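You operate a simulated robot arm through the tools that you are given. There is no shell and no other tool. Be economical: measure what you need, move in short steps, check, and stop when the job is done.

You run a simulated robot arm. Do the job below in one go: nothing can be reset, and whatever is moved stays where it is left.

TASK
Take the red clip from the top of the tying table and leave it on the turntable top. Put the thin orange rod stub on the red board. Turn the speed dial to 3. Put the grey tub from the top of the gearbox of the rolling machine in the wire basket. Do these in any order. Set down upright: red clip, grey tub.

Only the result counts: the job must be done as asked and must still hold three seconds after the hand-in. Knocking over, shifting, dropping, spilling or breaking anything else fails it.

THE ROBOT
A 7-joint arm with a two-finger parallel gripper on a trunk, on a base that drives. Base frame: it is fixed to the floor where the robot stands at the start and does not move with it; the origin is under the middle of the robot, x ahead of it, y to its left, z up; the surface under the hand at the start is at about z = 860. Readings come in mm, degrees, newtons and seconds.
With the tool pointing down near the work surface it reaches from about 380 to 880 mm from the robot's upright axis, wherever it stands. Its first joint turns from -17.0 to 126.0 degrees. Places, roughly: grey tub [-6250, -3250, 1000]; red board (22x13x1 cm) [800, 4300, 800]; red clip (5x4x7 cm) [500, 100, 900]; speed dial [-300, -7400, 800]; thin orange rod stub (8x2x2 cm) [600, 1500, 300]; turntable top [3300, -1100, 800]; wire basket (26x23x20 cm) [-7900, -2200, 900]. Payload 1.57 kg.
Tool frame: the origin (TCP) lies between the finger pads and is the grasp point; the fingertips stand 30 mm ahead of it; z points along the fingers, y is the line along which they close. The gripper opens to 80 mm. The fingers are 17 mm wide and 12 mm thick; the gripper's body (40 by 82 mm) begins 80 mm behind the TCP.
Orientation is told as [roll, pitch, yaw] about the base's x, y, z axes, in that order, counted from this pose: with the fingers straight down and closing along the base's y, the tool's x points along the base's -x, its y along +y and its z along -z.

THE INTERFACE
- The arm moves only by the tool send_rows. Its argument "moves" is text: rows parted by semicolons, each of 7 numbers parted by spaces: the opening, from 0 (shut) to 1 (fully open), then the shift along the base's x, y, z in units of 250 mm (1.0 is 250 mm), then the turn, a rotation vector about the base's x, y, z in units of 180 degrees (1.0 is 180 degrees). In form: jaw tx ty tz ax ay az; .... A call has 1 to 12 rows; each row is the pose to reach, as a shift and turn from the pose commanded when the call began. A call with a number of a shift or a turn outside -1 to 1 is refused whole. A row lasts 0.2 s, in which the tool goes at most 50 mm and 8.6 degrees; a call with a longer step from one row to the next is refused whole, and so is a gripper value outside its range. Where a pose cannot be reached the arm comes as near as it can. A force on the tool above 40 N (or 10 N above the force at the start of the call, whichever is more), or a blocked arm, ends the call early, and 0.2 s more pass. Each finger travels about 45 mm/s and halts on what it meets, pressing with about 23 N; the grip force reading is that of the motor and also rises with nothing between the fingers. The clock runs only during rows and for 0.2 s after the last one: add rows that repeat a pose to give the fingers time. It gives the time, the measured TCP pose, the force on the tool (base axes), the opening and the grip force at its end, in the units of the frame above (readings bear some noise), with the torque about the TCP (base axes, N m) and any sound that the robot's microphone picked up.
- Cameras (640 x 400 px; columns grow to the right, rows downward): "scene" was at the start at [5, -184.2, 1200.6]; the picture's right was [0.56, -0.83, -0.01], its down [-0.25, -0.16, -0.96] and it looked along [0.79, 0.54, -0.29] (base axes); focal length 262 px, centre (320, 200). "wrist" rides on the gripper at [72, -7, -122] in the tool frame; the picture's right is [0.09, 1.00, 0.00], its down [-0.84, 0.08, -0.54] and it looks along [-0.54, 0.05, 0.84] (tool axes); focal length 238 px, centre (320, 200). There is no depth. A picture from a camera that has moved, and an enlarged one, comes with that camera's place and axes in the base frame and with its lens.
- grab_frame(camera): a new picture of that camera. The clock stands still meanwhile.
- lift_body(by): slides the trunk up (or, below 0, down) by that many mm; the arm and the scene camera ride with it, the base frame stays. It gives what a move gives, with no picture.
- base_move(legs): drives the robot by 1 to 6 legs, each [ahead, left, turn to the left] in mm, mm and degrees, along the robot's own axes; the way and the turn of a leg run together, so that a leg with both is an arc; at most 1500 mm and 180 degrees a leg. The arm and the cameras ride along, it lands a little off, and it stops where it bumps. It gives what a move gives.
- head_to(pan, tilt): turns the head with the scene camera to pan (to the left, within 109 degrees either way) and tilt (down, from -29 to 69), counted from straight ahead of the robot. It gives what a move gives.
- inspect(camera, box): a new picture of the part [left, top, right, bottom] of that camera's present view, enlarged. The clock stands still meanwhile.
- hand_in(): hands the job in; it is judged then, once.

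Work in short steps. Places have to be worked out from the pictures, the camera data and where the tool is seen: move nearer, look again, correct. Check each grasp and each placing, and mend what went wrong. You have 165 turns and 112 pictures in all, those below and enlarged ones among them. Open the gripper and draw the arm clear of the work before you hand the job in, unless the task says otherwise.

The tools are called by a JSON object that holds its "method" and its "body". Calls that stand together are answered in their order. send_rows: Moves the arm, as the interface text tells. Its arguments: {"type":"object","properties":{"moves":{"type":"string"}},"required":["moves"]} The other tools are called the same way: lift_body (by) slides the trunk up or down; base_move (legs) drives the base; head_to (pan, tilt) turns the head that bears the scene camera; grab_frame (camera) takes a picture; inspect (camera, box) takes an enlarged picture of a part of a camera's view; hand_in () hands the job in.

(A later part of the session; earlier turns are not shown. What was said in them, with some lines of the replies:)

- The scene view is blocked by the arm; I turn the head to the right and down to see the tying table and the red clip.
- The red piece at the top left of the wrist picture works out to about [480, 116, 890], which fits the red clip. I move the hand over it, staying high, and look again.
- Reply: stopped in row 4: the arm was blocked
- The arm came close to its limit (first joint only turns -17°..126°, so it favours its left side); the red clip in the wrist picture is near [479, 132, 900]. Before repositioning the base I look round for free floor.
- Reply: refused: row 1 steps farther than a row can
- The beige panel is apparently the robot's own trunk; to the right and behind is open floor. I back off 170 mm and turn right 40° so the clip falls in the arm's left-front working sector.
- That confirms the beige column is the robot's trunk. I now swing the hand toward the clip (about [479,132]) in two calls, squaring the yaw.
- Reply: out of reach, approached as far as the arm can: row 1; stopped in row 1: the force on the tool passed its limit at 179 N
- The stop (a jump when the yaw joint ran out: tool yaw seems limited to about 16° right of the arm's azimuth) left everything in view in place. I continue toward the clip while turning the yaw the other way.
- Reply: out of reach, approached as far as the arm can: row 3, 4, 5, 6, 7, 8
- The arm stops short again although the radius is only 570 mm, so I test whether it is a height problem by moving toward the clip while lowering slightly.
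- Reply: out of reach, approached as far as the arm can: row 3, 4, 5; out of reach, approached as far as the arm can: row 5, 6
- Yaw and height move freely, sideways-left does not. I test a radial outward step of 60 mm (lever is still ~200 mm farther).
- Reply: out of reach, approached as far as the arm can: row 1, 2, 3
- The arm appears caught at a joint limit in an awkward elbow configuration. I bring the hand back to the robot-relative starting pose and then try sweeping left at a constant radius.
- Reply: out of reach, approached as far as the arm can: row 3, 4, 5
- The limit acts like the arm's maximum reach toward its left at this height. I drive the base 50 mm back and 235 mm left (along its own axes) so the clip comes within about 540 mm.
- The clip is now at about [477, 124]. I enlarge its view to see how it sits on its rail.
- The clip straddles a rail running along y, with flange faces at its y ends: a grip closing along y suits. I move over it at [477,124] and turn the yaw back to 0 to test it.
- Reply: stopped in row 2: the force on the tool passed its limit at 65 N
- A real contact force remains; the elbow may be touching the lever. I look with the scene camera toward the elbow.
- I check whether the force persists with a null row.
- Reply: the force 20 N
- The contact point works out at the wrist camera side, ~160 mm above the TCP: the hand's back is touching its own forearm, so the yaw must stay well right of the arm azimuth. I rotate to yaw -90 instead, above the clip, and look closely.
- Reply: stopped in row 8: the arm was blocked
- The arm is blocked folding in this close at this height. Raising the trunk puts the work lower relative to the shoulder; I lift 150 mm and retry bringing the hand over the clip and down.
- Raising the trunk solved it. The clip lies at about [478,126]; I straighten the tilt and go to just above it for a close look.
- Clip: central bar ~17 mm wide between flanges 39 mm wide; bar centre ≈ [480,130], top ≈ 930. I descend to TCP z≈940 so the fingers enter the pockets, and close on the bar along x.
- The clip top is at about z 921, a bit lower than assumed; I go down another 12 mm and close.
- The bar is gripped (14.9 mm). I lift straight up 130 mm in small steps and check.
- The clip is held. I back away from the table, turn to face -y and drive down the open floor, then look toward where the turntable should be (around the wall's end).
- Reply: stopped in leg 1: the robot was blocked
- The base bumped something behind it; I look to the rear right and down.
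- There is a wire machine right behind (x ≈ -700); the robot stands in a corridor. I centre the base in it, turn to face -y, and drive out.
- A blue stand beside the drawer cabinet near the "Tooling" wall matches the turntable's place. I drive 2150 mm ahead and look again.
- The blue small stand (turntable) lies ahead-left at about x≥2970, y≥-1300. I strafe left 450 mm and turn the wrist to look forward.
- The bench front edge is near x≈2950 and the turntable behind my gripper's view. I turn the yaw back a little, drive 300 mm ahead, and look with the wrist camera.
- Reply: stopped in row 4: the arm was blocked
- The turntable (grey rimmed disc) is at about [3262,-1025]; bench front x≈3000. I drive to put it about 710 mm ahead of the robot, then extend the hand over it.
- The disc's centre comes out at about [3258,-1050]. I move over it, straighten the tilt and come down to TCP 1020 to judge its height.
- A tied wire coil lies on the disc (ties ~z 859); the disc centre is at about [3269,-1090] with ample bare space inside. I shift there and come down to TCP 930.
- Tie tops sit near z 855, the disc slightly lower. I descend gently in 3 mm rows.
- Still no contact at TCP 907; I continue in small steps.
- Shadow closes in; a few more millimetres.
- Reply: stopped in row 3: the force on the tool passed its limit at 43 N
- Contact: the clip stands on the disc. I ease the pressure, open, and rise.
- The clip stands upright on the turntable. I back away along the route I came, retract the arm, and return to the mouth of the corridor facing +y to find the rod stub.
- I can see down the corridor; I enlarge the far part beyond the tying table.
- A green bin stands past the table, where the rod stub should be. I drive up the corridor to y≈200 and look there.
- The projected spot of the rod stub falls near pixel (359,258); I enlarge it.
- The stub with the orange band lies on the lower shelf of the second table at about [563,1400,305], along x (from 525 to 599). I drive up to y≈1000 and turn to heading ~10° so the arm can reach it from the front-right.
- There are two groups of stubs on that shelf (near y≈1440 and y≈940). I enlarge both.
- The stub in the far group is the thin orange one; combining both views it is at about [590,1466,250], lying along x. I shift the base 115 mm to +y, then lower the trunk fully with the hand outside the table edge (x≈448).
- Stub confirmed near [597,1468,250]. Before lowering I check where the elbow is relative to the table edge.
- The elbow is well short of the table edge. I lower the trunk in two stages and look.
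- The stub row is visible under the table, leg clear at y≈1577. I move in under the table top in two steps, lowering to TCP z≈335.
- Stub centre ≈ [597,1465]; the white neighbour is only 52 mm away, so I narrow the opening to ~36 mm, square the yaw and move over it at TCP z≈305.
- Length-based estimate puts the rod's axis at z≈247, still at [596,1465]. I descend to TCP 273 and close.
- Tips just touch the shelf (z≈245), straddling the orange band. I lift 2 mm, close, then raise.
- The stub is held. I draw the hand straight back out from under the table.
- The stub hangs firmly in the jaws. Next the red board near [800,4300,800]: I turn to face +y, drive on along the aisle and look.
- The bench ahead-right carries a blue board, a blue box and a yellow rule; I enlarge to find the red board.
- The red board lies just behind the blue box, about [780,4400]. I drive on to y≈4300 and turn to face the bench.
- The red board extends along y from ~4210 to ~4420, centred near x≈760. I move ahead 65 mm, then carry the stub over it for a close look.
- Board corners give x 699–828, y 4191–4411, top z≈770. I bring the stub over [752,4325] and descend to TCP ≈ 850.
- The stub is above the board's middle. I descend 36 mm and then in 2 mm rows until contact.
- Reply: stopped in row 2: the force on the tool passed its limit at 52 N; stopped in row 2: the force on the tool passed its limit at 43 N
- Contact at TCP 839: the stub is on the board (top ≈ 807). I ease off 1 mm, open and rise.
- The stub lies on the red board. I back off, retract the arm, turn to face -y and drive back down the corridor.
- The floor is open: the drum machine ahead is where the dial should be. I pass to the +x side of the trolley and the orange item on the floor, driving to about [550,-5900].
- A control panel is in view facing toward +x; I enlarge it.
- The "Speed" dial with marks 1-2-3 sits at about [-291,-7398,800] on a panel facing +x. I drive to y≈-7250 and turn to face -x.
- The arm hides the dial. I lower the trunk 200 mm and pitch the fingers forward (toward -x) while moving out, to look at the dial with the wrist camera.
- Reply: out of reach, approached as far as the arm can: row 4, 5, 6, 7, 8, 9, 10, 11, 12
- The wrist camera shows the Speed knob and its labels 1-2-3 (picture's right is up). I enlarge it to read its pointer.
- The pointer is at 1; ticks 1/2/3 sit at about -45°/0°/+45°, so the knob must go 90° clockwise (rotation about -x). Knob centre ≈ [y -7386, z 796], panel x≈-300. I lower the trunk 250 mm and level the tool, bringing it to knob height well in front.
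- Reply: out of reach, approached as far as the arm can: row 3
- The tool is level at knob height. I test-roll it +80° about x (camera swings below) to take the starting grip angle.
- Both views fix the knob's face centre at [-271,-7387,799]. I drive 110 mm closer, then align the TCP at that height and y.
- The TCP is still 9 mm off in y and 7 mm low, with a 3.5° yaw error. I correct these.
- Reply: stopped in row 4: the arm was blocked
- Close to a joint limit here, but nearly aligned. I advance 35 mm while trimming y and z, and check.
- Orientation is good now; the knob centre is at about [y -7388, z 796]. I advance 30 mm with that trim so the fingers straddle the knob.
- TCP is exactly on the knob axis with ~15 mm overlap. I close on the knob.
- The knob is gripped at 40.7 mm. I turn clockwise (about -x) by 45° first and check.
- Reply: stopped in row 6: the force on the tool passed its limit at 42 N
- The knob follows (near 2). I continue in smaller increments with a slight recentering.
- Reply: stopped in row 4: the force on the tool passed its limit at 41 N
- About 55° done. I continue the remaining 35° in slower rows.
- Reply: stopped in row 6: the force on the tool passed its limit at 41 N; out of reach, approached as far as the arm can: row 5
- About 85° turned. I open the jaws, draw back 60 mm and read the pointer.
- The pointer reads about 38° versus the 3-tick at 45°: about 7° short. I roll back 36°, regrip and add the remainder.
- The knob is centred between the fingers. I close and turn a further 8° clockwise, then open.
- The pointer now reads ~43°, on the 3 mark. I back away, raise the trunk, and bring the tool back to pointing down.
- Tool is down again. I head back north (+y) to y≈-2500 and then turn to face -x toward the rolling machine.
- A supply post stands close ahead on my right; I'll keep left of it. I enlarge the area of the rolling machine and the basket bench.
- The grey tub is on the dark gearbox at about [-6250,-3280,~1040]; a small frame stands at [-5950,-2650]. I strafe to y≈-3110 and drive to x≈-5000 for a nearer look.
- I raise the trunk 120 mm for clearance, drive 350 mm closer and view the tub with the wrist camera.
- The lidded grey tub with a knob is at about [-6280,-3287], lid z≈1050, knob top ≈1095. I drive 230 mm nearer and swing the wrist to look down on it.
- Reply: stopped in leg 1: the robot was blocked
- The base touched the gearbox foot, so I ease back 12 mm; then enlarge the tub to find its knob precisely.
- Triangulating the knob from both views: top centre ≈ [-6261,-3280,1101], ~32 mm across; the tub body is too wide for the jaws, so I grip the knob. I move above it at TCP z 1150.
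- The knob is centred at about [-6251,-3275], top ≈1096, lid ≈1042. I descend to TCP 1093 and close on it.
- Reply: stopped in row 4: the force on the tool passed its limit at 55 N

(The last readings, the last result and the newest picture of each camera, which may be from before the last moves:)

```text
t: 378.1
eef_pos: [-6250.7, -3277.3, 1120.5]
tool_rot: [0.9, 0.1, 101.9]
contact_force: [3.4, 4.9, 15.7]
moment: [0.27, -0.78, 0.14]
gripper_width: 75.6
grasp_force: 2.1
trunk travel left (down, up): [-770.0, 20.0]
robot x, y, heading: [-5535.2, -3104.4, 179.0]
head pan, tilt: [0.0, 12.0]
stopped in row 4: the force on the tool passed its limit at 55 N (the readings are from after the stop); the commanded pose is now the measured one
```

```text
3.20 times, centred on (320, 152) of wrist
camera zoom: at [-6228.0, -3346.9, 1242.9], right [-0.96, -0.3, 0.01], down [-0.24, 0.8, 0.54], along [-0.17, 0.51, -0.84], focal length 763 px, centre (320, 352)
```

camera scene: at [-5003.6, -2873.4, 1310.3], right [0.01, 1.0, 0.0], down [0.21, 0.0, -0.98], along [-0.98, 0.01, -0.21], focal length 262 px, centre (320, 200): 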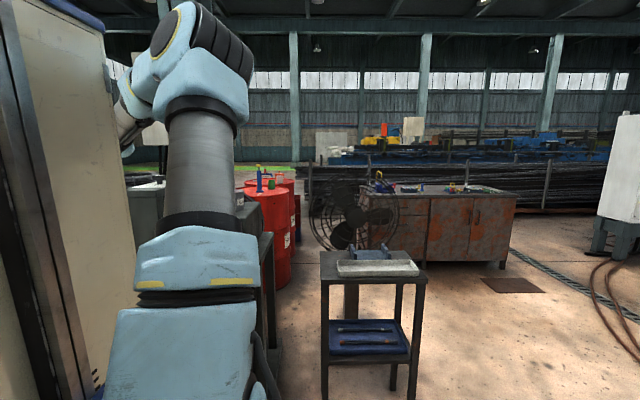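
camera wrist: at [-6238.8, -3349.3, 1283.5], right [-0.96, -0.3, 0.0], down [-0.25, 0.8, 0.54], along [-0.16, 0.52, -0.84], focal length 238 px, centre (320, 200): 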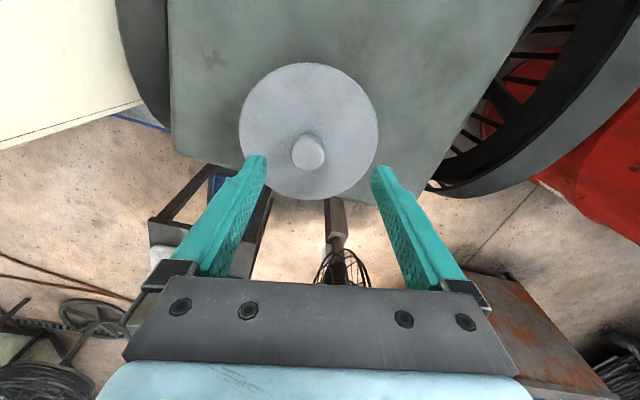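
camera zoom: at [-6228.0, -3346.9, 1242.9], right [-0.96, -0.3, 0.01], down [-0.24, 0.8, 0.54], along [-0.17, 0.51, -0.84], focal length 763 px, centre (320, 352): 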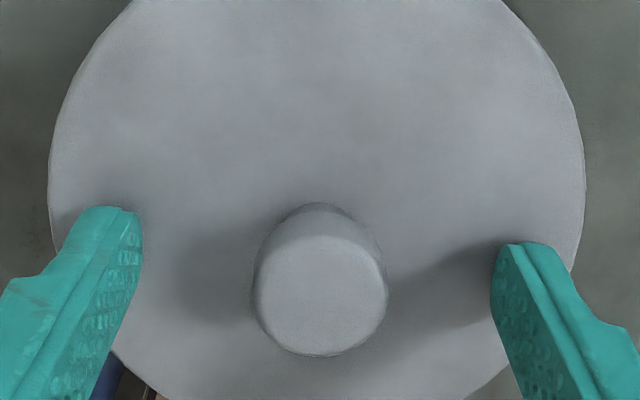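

The fingertips met the lid (z≈1090), so the knob is a bit higher than thought. I lift 4 mm, trim y by -5 mm, and close on the knob.

{"method": "send_rows", "body": {"moves": "0.9 0 -0.01 0.014 0 0 0; 0.9 0 -0.02 0.016 0 0 0; 0.6 0 -0.02 0.016 0 0 0; 0.4 0 -0.02 0.016 0 0 0; 0.2 0 -0.02 0.016 0 0 0; 0.1 0 -0.02 0.016 0 0 0; 0 0 -0.02 0.016 0 0 0; 0 0 -0.02 0.016 0 0 0"}}

{"method": "inspect", "body": {"camera": "wrist", "box": [220, 90, 420, 215]}}

```text
t: 379.9
eef_pos: [-6252.6, -3281.8, 1122.0]
tool_rot: [0.7, 0.0, 101.9]
contact_force: [3.3, -0.7, -0.1]
moment: [-0.01, -0.23, 0.02]
gripper_width: 25.1
grasp_force: 23.1
trunk travel left (down, up): [-770.0, 20.0]
robot x, y, heading: [-5536.4, -3103.9, 178.9]
head pan, tilt: [0.0, 12.0]
```

```text
3.20 times, centred on (320, 152) of wrist
camera zoom: at [-6228.7, -3352.6, 1244.5], right [-0.96, -0.3, 0.01], down [-0.24, 0.8, 0.54], along [-0.17, 0.52, -0.84], focal length 763 px, centre (320, 352)
```

zoom: 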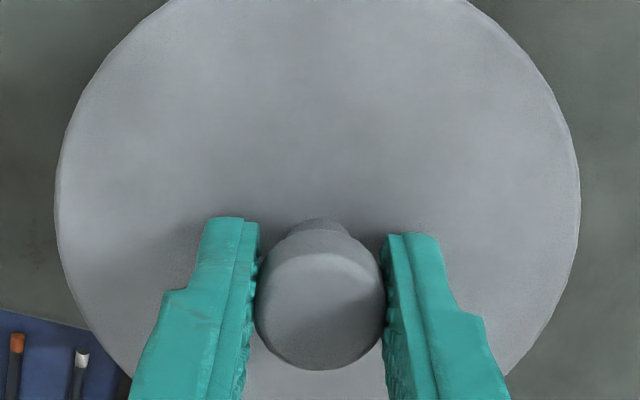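

The knob is gripped (25 mm). I lift slowly 60 mm and check that the whole tub comes.

{"method": "send_rows", "body": {"moves": "0 0 0 0.03 0 0 0; 0 0 0 0.08 0 0 0; 0 0 0 0.14 0 0 0; 0 0 0 0.2 0 0 0; 0 0 0 0.26 0 0 0; 0 0 0 0.26 0 0 0"}}

{"method": "grab_frame", "body": {"camera": "wrist"}}

```text
t: 381.4
eef_pos: [-6252.0, -3282.4, 1187.5]
tool_rot: [0.7, 0.1, 102.0]
contact_force: [0.1, 0.5, -6.0]
moment: [0.01, -0.02, -0.01]
gripper_width: 25.0
grasp_force: 22.5
trunk travel left (down, up): [-770.0, 20.0]
robot x, y, heading: [-5530.7, -3103.7, 178.8]
head pan, tilt: [0.0, 12.0]
```

```text
22 pictures are left
camera wrist: at [-6229.7, -3352.3, 1309.3], right [-0.96, -0.29, 0.01], down [-0.24, 0.8, 0.54], along [-0.17, 0.52, -0.84], focal length 238 px, centre (320, 200)
```

wrist: 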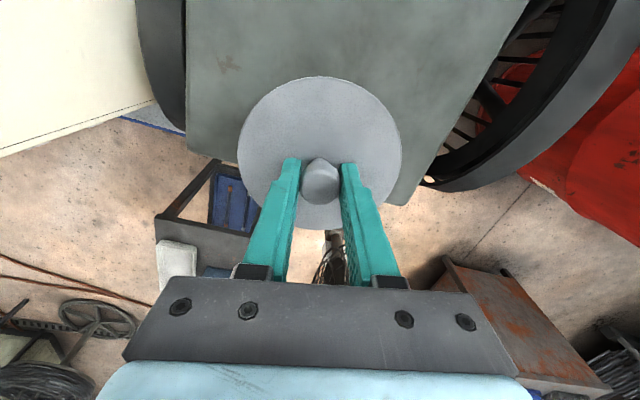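

The whole tub is lifted (6 N). I back off 500 mm, retract the arm, then strafe right toward the lane leading to the cabinet where the basket should be.

{"method": "send_rows", "body": {"moves": "0 0 0 0.05 0 0 0; 0 0 0 0.1 0 0 0; 0 0 0 0.12 0 0 0; 0 0 0 0.12 0 0 0"}}

{"method": "base_move", "body": {"legs": [[-500, 0, 1]]}}

{"method": "send_rows", "body": {"moves": "0 0.1 -0.04 0 0 0 0; 0 0.2 -0.08 0 0 0 0; 0 0.3 -0.1 0 0 0 0; 0 0.4 -0.12 0 0 0 0; 0 0.5 -0.14 0 0 0 0; 0 0.6 -0.14 0 0 0 0; 0 0.6 -0.14 0 0 0 0"}}

{"method": "base_move", "body": {"legs": [[0, -1230, 0]]}}

{"method": "head_to", "body": {"pan": 3, "tilt": 10}}

{"method": "grab_frame", "body": {"camera": "scene"}}

```text
t: 382.4
eef_pos: [-6251.5, -3283.3, 1217.1]
tool_rot: [0.7, 0.1, 101.9]
contact_force: [-0.2, -0.2, -6.5]
moment: [0.02, -0.05, 0.0]
gripper_width: 25.1
grasp_force: 22.7
trunk travel left (down, up): [-770.0, 20.0]
robot x, y, heading: [-5533.4, -3106.1, 178.7]
head pan, tilt: [0.0, 12.0]
```

```text
t: 385.3
eef_pos: [-5742.7, -3298.8, 1215.9]
tool_rot: [0.7, 0.0, 102.7]
contact_force: [-0.4, -0.1, -5.8]
moment: [0.05, -0.01, 0.03]
gripper_width: 24.6
grasp_force: 23.2
trunk travel left (down, up): [-770.0, 20.0]
robot x, y, heading: [-5027.1, -3112.1, 179.6]
head pan, tilt: [0.0, 12.0]
```

```text
t: 386.9
eef_pos: [-5592.9, -3333.8, 1216.1]
tool_rot: [0.7, -0.1, 102.7]
contact_force: [-0.6, -0.2, -6.7]
moment: [0.0, 0.02, 0.02]
gripper_width: 25.1
grasp_force: 23.6
trunk travel left (down, up): [-770.0, 20.0]
robot x, y, heading: [-5030.2, -3112.2, 179.9]
head pan, tilt: [0.0, 12.0]
```

```text
t: 393.1
eef_pos: [-5584.8, -2100.8, 1216.8]
tool_rot: [0.8, 0.0, 102.4]
contact_force: [-0.6, -0.2, -6.5]
moment: [-0.01, 0.01, -0.02]
gripper_width: 25.2
grasp_force: 22.7
trunk travel left (down, up): [-770.0, 20.0]
robot x, y, heading: [-5018.9, -1882.1, 179.3]
head pan, tilt: [0.0, 12.0]
```

```text
t: 393.8
eef_pos: [-5583.3, -2100.2, 1216.9]
tool_rot: [0.7, 0.0, 102.4]
contact_force: [0.0, 0.5, -7.1]
moment: [0.0, 0.01, 0.01]
gripper_width: 24.9
grasp_force: 23.2
trunk travel left (down, up): [-770.0, 20.0]
robot x, y, heading: [-5018.4, -1882.1, 179.7]
head pan, tilt: [3.0, 10.0]
```

```text
21 pictures are left
camera scene: at [-5030.4, -1656.8, 1433.5], right [-0.04, 1.0, 0.0], down [0.17, 0.01, -0.98], along [-0.98, -0.04, -0.17], focal length 262 px, centre (320, 200)
```

scene: 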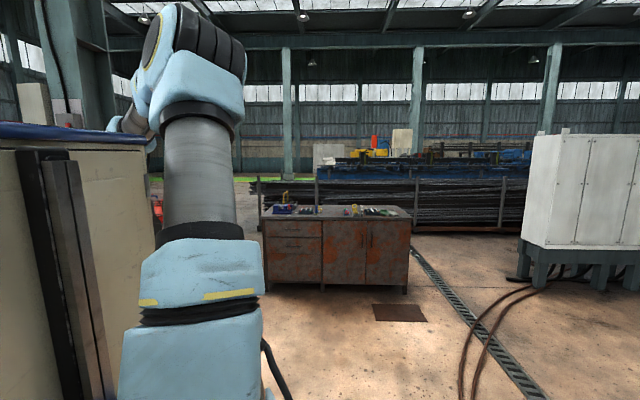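

I enlarge the cabinet top to find the wire basket.

{"method": "inspect", "body": {"camera": "scene", "box": [240, 170, 400, 270]}}

```text
4.00 times, centred on (320, 220) of scene
camera zoom: at [-5030.4, -1656.8, 1433.5], right [-0.04, 1.0, 0.0], down [0.17, 0.01, -0.98], along [-0.98, -0.04, -0.17], focal length 1050 px, centre (320, 120)
```

zoom: 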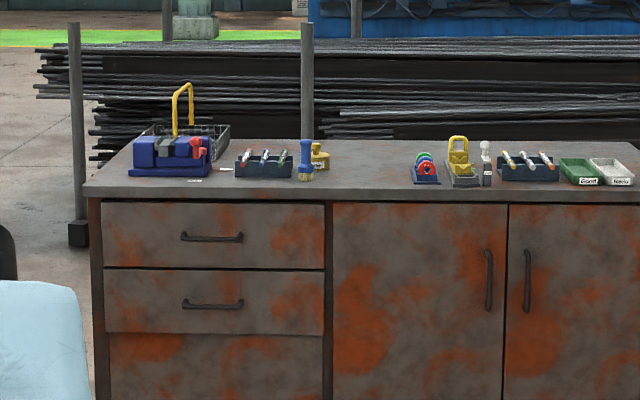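

The basket (dark wire, with a yellow hoop handle) stands behind a blue tool on the left end of the cabinet, around [-7950,-2180]. I drive ahead to x≈-7050 and look with the wrist camera.

{"method": "base_move", "body": {"legs": [[1030, 0, 0], [1000, 0, 0]]}}

{"method": "grab_frame", "body": {"camera": "scene"}}

{"method": "grab_frame", "body": {"camera": "wrist"}}

```text
t: 403.9
eef_pos: [-7617.7, -2069.9, 1216.6]
tool_rot: [0.8, 0.0, 102.0]
contact_force: [-0.3, -0.1, -5.6]
moment: [0.02, 0.01, 0.0]
gripper_width: 24.8
grasp_force: 22.9
trunk travel left (down, up): [-770.0, 20.0]
robot x, y, heading: [-7046.8, -1855.7, 179.0]
head pan, tilt: [3.0, 10.0]
```

```text
19 pictures are left
camera scene: at [-7061.6, -1629.2, 1433.5], right [-0.03, 1.0, 0.0], down [0.17, 0.01, -0.98], along [-0.98, -0.03, -0.17], focal length 262 px, centre (320, 200)
```

scene: 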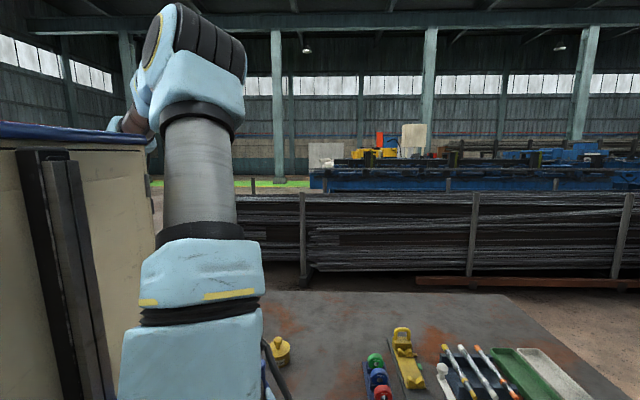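

```text
18 pictures are left
camera wrist: at [-7594.7, -2139.0, 1338.4], right [-0.95, -0.3, 0.01], down [-0.24, 0.8, 0.54], along [-0.17, 0.52, -0.84], focal length 238 px, centre (320, 200)
```

wrist: 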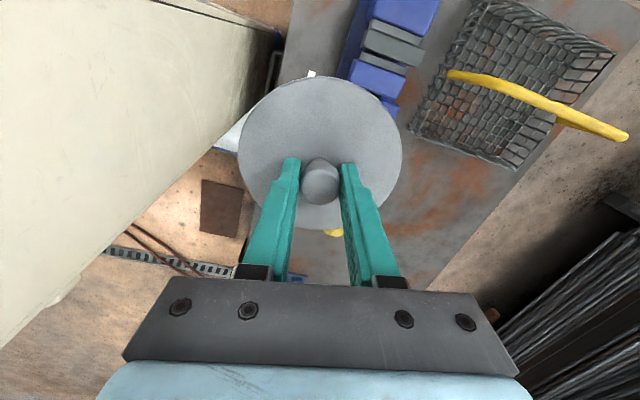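

The open wire basket is well seen: roughly x -8080…-7806, y -2268…-2062, with the hoop across x in its middle; the cabinet front is near x≈-7550. I strafe 260 mm left and 90 mm ahead, square the yaw, and look at the basket from another spot.

{"method": "base_move", "body": {"legs": [[0, 260, 1], [90, 0, 0]]}}

{"method": "send_rows", "body": {"moves": "0 0 0 0 0 0 -0.03; 0 0 0 0 0 0 -0.06; 0 0 0 0 0 0 -0.068; 0 0 0 0 0 0 -0.068"}}

{"method": "grab_frame", "body": {"camera": "wrist"}}

```text
t: 406.4
eef_pos: [-7706.8, -2339.5, 1215.6]
tool_rot: [0.7, 0.0, 103.0]
contact_force: [0.4, 0.0, -6.2]
moment: [-0.03, -0.02, 0.01]
gripper_width: 24.9
grasp_force: 23.3
trunk travel left (down, up): [-770.0, 20.0]
robot x, y, heading: [-7145.4, -2113.7, 180.0]
head pan, tilt: [3.0, 10.0]
```

```text
t: 407.4
eef_pos: [-7706.7, -2339.8, 1215.4]
tool_rot: [0.8, 0.0, 90.7]
contact_force: [-1.1, -0.4, -5.2]
moment: [-0.07, -0.01, 0.0]
gripper_width: 25.0
grasp_force: 22.9
trunk travel left (down, up): [-770.0, 20.0]
robot x, y, heading: [-7142.9, -2114.8, 180.1]
head pan, tilt: [3.0, 10.0]
```

```text
17 pictures are left
camera wrist: at [-7697.7, -2411.8, 1338.2], right [-0.99, -0.1, 0.01], down [-0.08, 0.84, 0.54], along [-0.07, 0.54, -0.84], focal length 238 px, centre (320, 200)
```

wrist: 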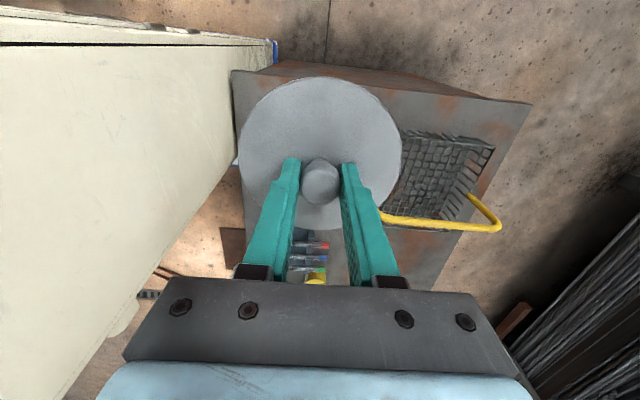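

From two views: rim z≈860, hoop top z≈970 in the plane y≈-2152, basket -y edge ≈ -2275. I enlarge this view to sharpen those numbers.

{"method": "inspect", "body": {"camera": "wrist", "box": [360, 122, 520, 238]}}

```text
3.45 times, centred on (440, 180) of wrist
camera zoom: at [-7697.7, -2411.8, 1338.2], right [-0.99, -0.1, 0.01], down [-0.08, 0.84, 0.54], along [-0.07, 0.54, -0.84], focal length 822 px, centre (-94, 269)
```

zoom: 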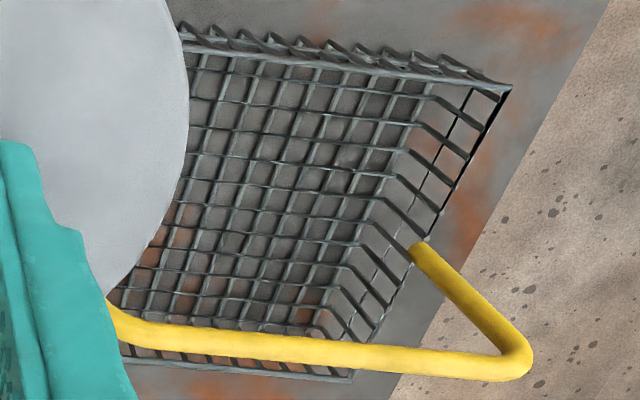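

Now well fixed: rim z≈867, y from -2273 to -2043, hoop bar at y≈-2158, z 977–993, basket mid x≈-7953. The tub (lid radius ~59) goes in the -y half: descend at y≈-2230 until the lid is under the bar, then shift +40 mm in y and lower. First I move over that half.

{"method": "send_rows", "body": {"moves": "0 -0.13 0.06 0 0 0 0; 0 -0.26 0.12 0 0 0 0; 0 -0.39 0.18 0 0 0 0; 0 -0.52 0.24 0 0 0 0; 0 -0.65 0.3 0 0 0 0; 0 -0.78 0.36 -0.05 0 0 0; 0 -0.9 0.42 -0.12 0 0 0; 0 -0.984 0.44 -0.2 0 0 0; 0 -0.984 0.44 -0.2 0 0 0"}}

{"method": "grab_frame", "body": {"camera": "wrist"}}

```text
t: 409.4
eef_pos: [-7954.0, -2228.9, 1165.1]
tool_rot: [0.6, -0.1, 90.8]
contact_force: [-0.6, -0.3, -6.1]
moment: [0.01, -0.01, 0.0]
gripper_width: 24.9
grasp_force: 23.5
trunk travel left (down, up): [-770.0, 20.0]
robot x, y, heading: [-7143.4, -2114.5, 180.1]
head pan, tilt: [3.0, 10.0]
```

```text
15 pictures are left
camera wrist: at [-7944.6, -2301.2, 1288.0], right [-0.99, -0.11, 0.01], down [-0.08, 0.84, 0.54], along [-0.07, 0.54, -0.84], focal length 238 px, centre (320, 200)
```

wrist: 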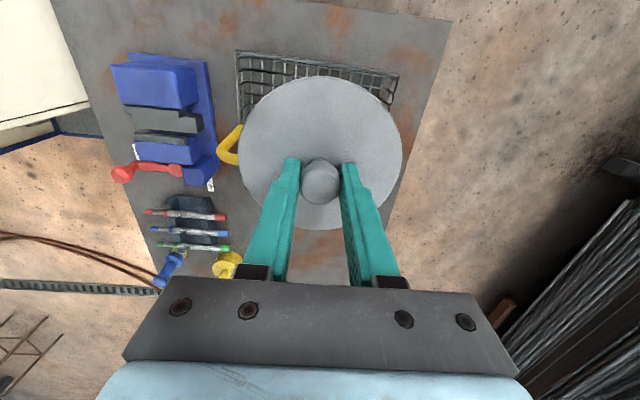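

The rim's -y edge reads y≈-2277 here, consistent. I descend in stages, checking force: first to TCP ~1035.

{"method": "send_rows", "body": {"moves": "0 0 -0.004 -0.1 0 0 0; 0 0 -0.004 -0.2 0 0 0; 0 0 -0.004 -0.3 0 0 0; 0 0 -0.004 -0.4 0 0 0; 0 0 -0.004 -0.48 0 0 0; 0 0 -0.004 -0.52 0 0 0; 0 0 -0.004 -0.52 0 0 0"}}

{"method": "grab_frame", "body": {"camera": "wrist"}}

```text
t: 411.0
eef_pos: [-7953.2, -2229.9, 1034.9]
tool_rot: [0.7, 0.0, 90.8]
contact_force: [0.6, -0.6, -4.5]
moment: [-0.05, 0.01, 0.02]
gripper_width: 24.7
grasp_force: 23.0
trunk travel left (down, up): [-770.0, 20.0]
robot x, y, heading: [-7144.1, -2116.3, 180.0]
head pan, tilt: [3.0, 10.0]
```

```text
14 pictures are left
camera wrist: at [-7944.4, -2302.8, 1158.2], right [-0.99, -0.11, 0.01], down [-0.08, 0.84, 0.54], along [-0.07, 0.54, -0.84], focal length 238 px, centre (320, 200)
```

wrist: 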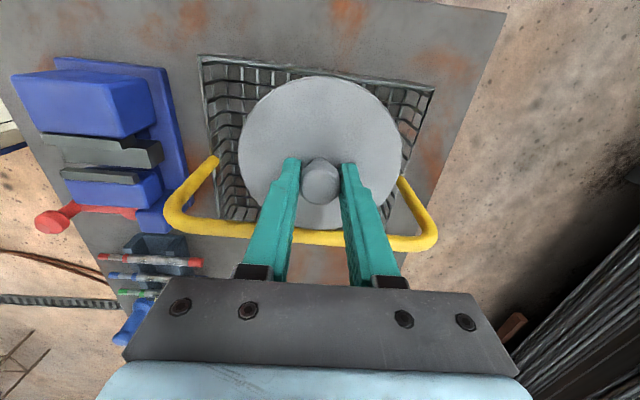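

Very clear: the lid's edge (y≈-2172) clears the hoop bar (≥ -2158). I shift +6 mm and descend until the lid is below the bar (TCP 998).

{"method": "send_rows", "body": {"moves": "0 0 0.024 0 0 0 0; 0 0 0.024 -0.04 0 0 0; 0 0 0.024 -0.08 0 0 0; 0 0 0.024 -0.12 0 0 0; 0 0 0.024 -0.148 0 0 0; 0 0 0.024 -0.148 0 0 0"}}

{"method": "grab_frame", "body": {"camera": "wrist"}}

```text
t: 412.4
eef_pos: [-7954.0, -2223.2, 1001.3]
tool_rot: [0.9, 0.1, 90.8]
contact_force: [-0.8, 4.7, 13.6]
moment: [-0.43, -0.2, 0.0]
gripper_width: 25.0
grasp_force: 23.2
trunk travel left (down, up): [-770.0, 20.0]
robot x, y, heading: [-7145.4, -2120.1, 180.0]
head pan, tilt: [3.0, 10.0]
```

```text
13 pictures are left
camera wrist: at [-7944.0, -2295.8, 1124.0], right [-0.99, -0.1, 0.02], down [-0.08, 0.84, 0.54], along [-0.07, 0.54, -0.84], focal length 238 px, centre (320, 200)
```

wrist: 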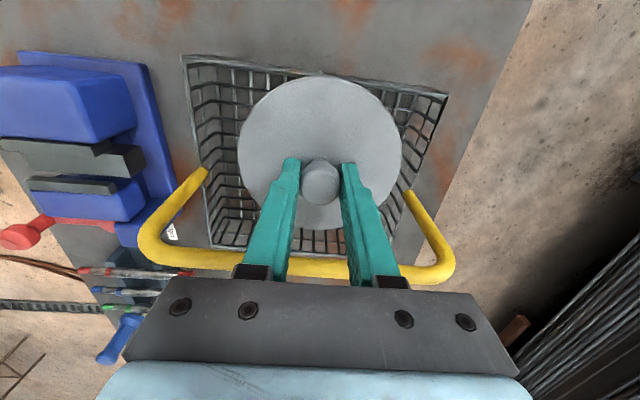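

The tub's base touches the -y rim (z≈867). There is still ~13 mm to the bar, so I lift 4 mm, shift +12 mm in y, and descend slowly.

{"method": "send_rows", "body": {"moves": "0 0 0 0.03 0 0 0; 0 0 0.024 0.03 0 0 0; 0 0 0.048 0.03 0 0 0; 0 0 0.048 0.01 0 0 0; 0 0 0.048 -0.015 0 0 0; 0 0 0.048 -0.04 0 0 0; 0 0 0.048 -0.04 0 0 0"}}

```text
t: 414.0
eef_pos: [-7952.3, -2212.8, 989.1]
tool_rot: [0.7, 0.0, 90.8]
contact_force: [-0.5, -0.4, -7.1]
moment: [0.0, 0.01, 0.01]
gripper_width: 24.7
grasp_force: 23.2
trunk travel left (down, up): [-770.0, 20.0]
robot x, y, heading: [-7145.9, -2114.6, 179.8]
head pan, tilt: [3.0, 10.0]
```

No contact now and the lid is below the bar. I shift +20 mm more in y and lower toward the basket floor.

{"method": "send_rows", "body": {"moves": "0 0 0.04 0 0 0 0; 0 0 0.08 0 0 0 0; 0 0 0.08 -0.03 0 0 0; 0 0 0.08 -0.06 0 0 0; 0 0 0.08 -0.09 0 0 0; 0 0 0.08 -0.12 0 0 0; 0 0 0.08 -0.12 0 0 0"}}

{"method": "send_rows", "body": {"moves": "0 0 0 -0.02 0 0 0; 0 0 0 -0.04 0 0 0; 0 0 0 -0.056 0 0 0; 0 0 0 -0.056 0 0 0"}}

{"method": "grab_frame", "body": {"camera": "wrist"}}

```text
t: 415.6
eef_pos: [-7954.0, -2192.8, 958.5]
tool_rot: [0.6, 0.0, 90.8]
contact_force: [0.2, -0.1, -6.2]
moment: [0.02, 0.0, -0.02]
gripper_width: 24.7
grasp_force: 23.0
trunk travel left (down, up): [-770.0, 20.0]
robot x, y, heading: [-7143.8, -2117.1, 180.3]
head pan, tilt: [3.0, 10.0]
```

```text
t: 416.6
eef_pos: [-7953.5, -2192.7, 946.2]
tool_rot: [0.9, 0.1, 90.8]
contact_force: [-1.1, -1.2, 11.7]
moment: [0.55, -0.3, 0.03]
gripper_width: 25.1
grasp_force: 23.2
trunk travel left (down, up): [-770.0, 20.0]
robot x, y, heading: [-7141.9, -2112.1, 180.0]
head pan, tilt: [3.0, 10.0]
```

```text
12 pictures are left
camera wrist: at [-7943.8, -2265.2, 1069.5], right [-0.99, -0.11, 0.02], down [-0.08, 0.84, 0.54], along [-0.07, 0.54, -0.84], focal length 238 px, centre (320, 200)
```

wrist: 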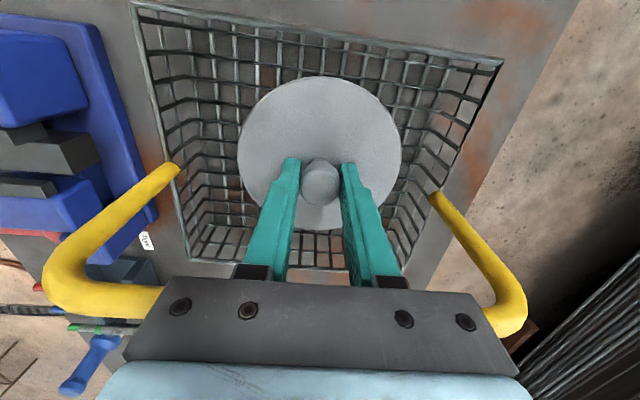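

Contact with the basket floor at TCP 946 (bottom ≈810). I ease off 1.5 mm and open, then look.

{"method": "send_rows", "body": {"moves": "0 0 0 0.006 0 0 0; 0.3 0 0 0.006 0 0 0; 0.5 0 0 0.006 0 0 0; 0.6 0 0 0.006 0 0 0; 0.6 0 0 0.006 0 0 0"}}

{"method": "grab_frame", "body": {"camera": "wrist"}}

```text
t: 417.8
eef_pos: [-7953.2, -2191.5, 946.8]
tool_rot: [0.7, 0.0, 90.8]
contact_force: [-0.3, 0.1, -0.8]
moment: [0.0, 0.0, 0.01]
gripper_width: 48.2
grasp_force: 0.0
trunk travel left (down, up): [-770.0, 20.0]
robot x, y, heading: [-7144.7, -2111.8, 180.2]
head pan, tilt: [3.0, 10.0]
```

```text
11 pictures are left
camera wrist: at [-7943.5, -2264.6, 1068.8], right [-0.99, -0.11, 0.01], down [-0.08, 0.84, 0.54], along [-0.07, 0.54, -0.84], focal length 238 px, centre (320, 200)
```

wrist: 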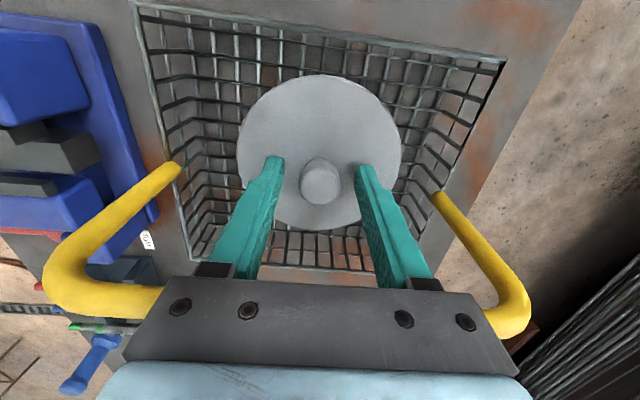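

The tub stands steady in the basket, free of the fingers. I retrace the path: up, -y away from the hoop, then up clear.

{"method": "send_rows", "body": {"moves": "0.6 0 0 0.05 0 0 0; 0.6 0 0 0.12 0 0 0; 0.6 0 -0.06 0.18 0 0 0; 0.6 0 -0.14 0.24 0 0 0; 0.6 0 -0.14 0.4 0 0 0; 0.6 0 -0.14 0.56 0 0 0; 0.6 0 -0.14 0.72 0 0 0; 0.6 0 -0.14 0.88 0 0 0; 0.6 0 -0.14 0.98 0 0 0; 0.6 0 -0.14 0.98 0 0 0"}}

{"method": "grab_frame", "body": {"camera": "wrist"}}

```text
t: 420.0
eef_pos: [-7951.8, -2227.0, 1192.0]
tool_rot: [0.7, 0.0, 90.7]
contact_force: [0.1, -0.4, 0.6]
moment: [-0.02, 0.03, -0.01]
gripper_width: 48.3
grasp_force: 0.1
trunk travel left (down, up): [-770.0, 20.0]
robot x, y, heading: [-7147.0, -2114.9, 180.0]
head pan, tilt: [3.0, 10.0]
```

```text
10 pictures are left
camera wrist: at [-7943.3, -2300.0, 1314.0], right [-0.99, -0.11, 0.01], down [-0.08, 0.84, 0.54], along [-0.07, 0.54, -0.84], focal length 238 px, centre (320, 200)
```

wrist: 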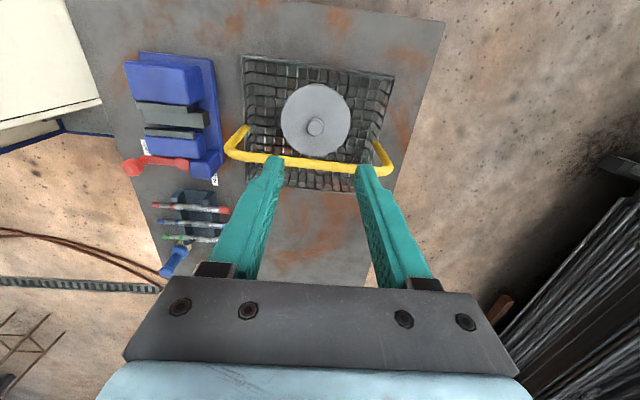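

The tub stands upright in the basket, the basket unmoved. I open the gripper fully and back the robot clear.

{"method": "send_rows", "body": {"moves": "1 0 0 0.02 0 0 0; 1 0 0 0.02 0 0 0; 1 0 0 0.02 0 0 0"}}

{"method": "base_move", "body": {"legs": [[-500, 0, 0]]}}

```text
t: 420.8
eef_pos: [-7952.5, -2227.5, 1196.9]
tool_rot: [0.7, 0.0, 90.8]
contact_force: [-0.3, 0.8, -0.4]
moment: [0.0, -0.01, -0.01]
gripper_width: 80.1
grasp_force: 0.0
trunk travel left (down, up): [-770.0, 20.0]
robot x, y, heading: [-7144.5, -2112.5, 180.1]
head pan, tilt: [3.0, 10.0]
```

```text
t: 423.1
eef_pos: [-7692.8, -2145.1, 1197.9]
tool_rot: [0.8, 0.0, 86.1]
contact_force: [-0.2, 0.3, -1.0]
moment: [0.0, 0.0, -0.01]
gripper_width: 79.6
grasp_force: 0.0
trunk travel left (down, up): [-770.0, 20.0]
robot x, y, heading: [-6877.4, -2100.8, 175.0]
head pan, tilt: [3.0, 10.0]
stopped in leg 1: the robot was blocked; the commanded pose is now the measured one
```

The base was blocked from behind (probably the fan or frame). I ease forward and to the right, then turn to look back.

{"method": "base_move", "body": {"legs": [[40, 0, 0], [0, -450, 0], [0, 0, -90]]}}

{"method": "head_to", "body": {"pan": -109, "tilt": 20}}

{"method": "grab_frame", "body": {"camera": "scene"}}

```text
t: 430.1
eef_pos: [-6930.1, -835.1, 1197.7]
tool_rot: [0.7, -0.1, -3.6]
contact_force: [-0.4, -0.4, 0.4]
moment: [0.01, 0.0, 0.03]
gripper_width: 80.0
grasp_force: 0.1
trunk travel left (down, up): [-770.0, 20.0]
robot x, y, heading: [-6880.9, -1647.2, 85.6]
head pan, tilt: [3.0, 10.0]
```

```text
t: 432.0
eef_pos: [-6930.1, -835.1, 1196.9]
tool_rot: [0.7, 0.1, -3.6]
contact_force: [0.1, 0.4, 0.0]
moment: [0.04, -0.03, -0.02]
gripper_width: 79.9
grasp_force: 0.0
trunk travel left (down, up): [-770.0, 20.0]
robot x, y, heading: [-6878.1, -1647.3, 86.0]
head pan, tilt: [-108.9, 20.0]
```

```text
9 pictures are left
camera scene: at [-6572.0, -1782.3, 1417.3], right [-0.39, -0.92, 0.0], down [-0.31, 0.14, -0.94], along [0.86, -0.37, -0.34], focal length 262 px, centre (320, 200)
```

scene: 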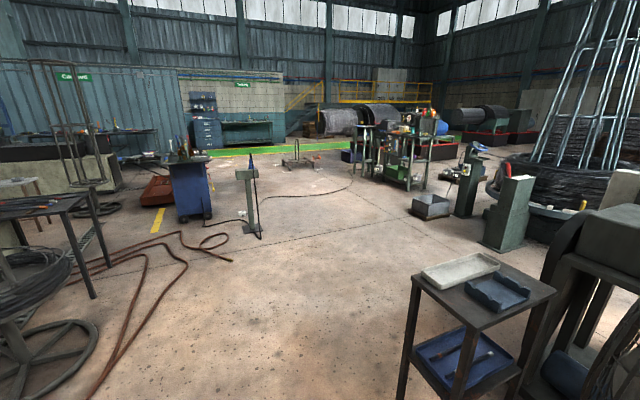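

The small stand and its trays are upright; I turn a bit more to see the fan.

{"method": "base_move", "body": {"legs": [[0, 0, -45]]}}

{"method": "grab_frame", "body": {"camera": "scene"}}

```text
t: 434.4
eef_pos: [-6340.0, -1038.0, 1195.6]
tool_rot: [0.7, 0.1, -48.6]
contact_force: [-0.2, -0.2, 0.1]
moment: [0.04, -0.01, 0.01]
gripper_width: 80.1
grasp_force: 0.1
trunk travel left (down, up): [-770.0, 20.0]
robot x, y, heading: [-6877.2, -1647.1, 40.3]
head pan, tilt: [-108.9, 20.0]
```

```text
8 pictures are left
camera scene: at [-6757.0, -1961.2, 1417.3], right [-0.93, -0.37, 0.0], down [-0.13, 0.32, -0.94], along [0.35, -0.87, -0.34], focal length 262 px, centre (320, 200)
```

scene: 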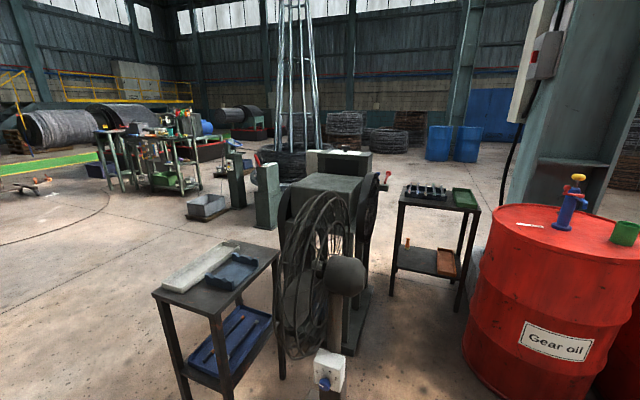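

Stand, fan and machine all stand upright and in place; nothing was toppled. All four jobs are done and the arm is clear with the gripper open, so I hand in.

{"method": "hand_in", "body": {}}

```text
The job is handed in.
```

I finished all four jobs and handed in, but while backing away from the basket the base was blocked from behind, probably by the pedestal fan. The fan and the small stand beside it were upright afterwards; I could not rule out a small nudge.

- **Red clip:** standing upright on the turntable top, inside the wire coil that lies there.
- **Thin orange rod stub:** lying on the red board. There were two groups of stubs. I took the orange one in the group nearest the place you gave, judging it the thin one by its size.
- **Speed dial:** turned to 3. The pointer reads about 43°, with the 3 mark at about 45°.
- **Grey tub:** standing upright in the wire basket, beside the hoop handle. Its base touched the rim lightly on the way in, but the basket looked unmoved.

The base was also blocked against two fixed machines during the job: the one behind the start position and the rod roller's gearbox. I saw no movement from either.
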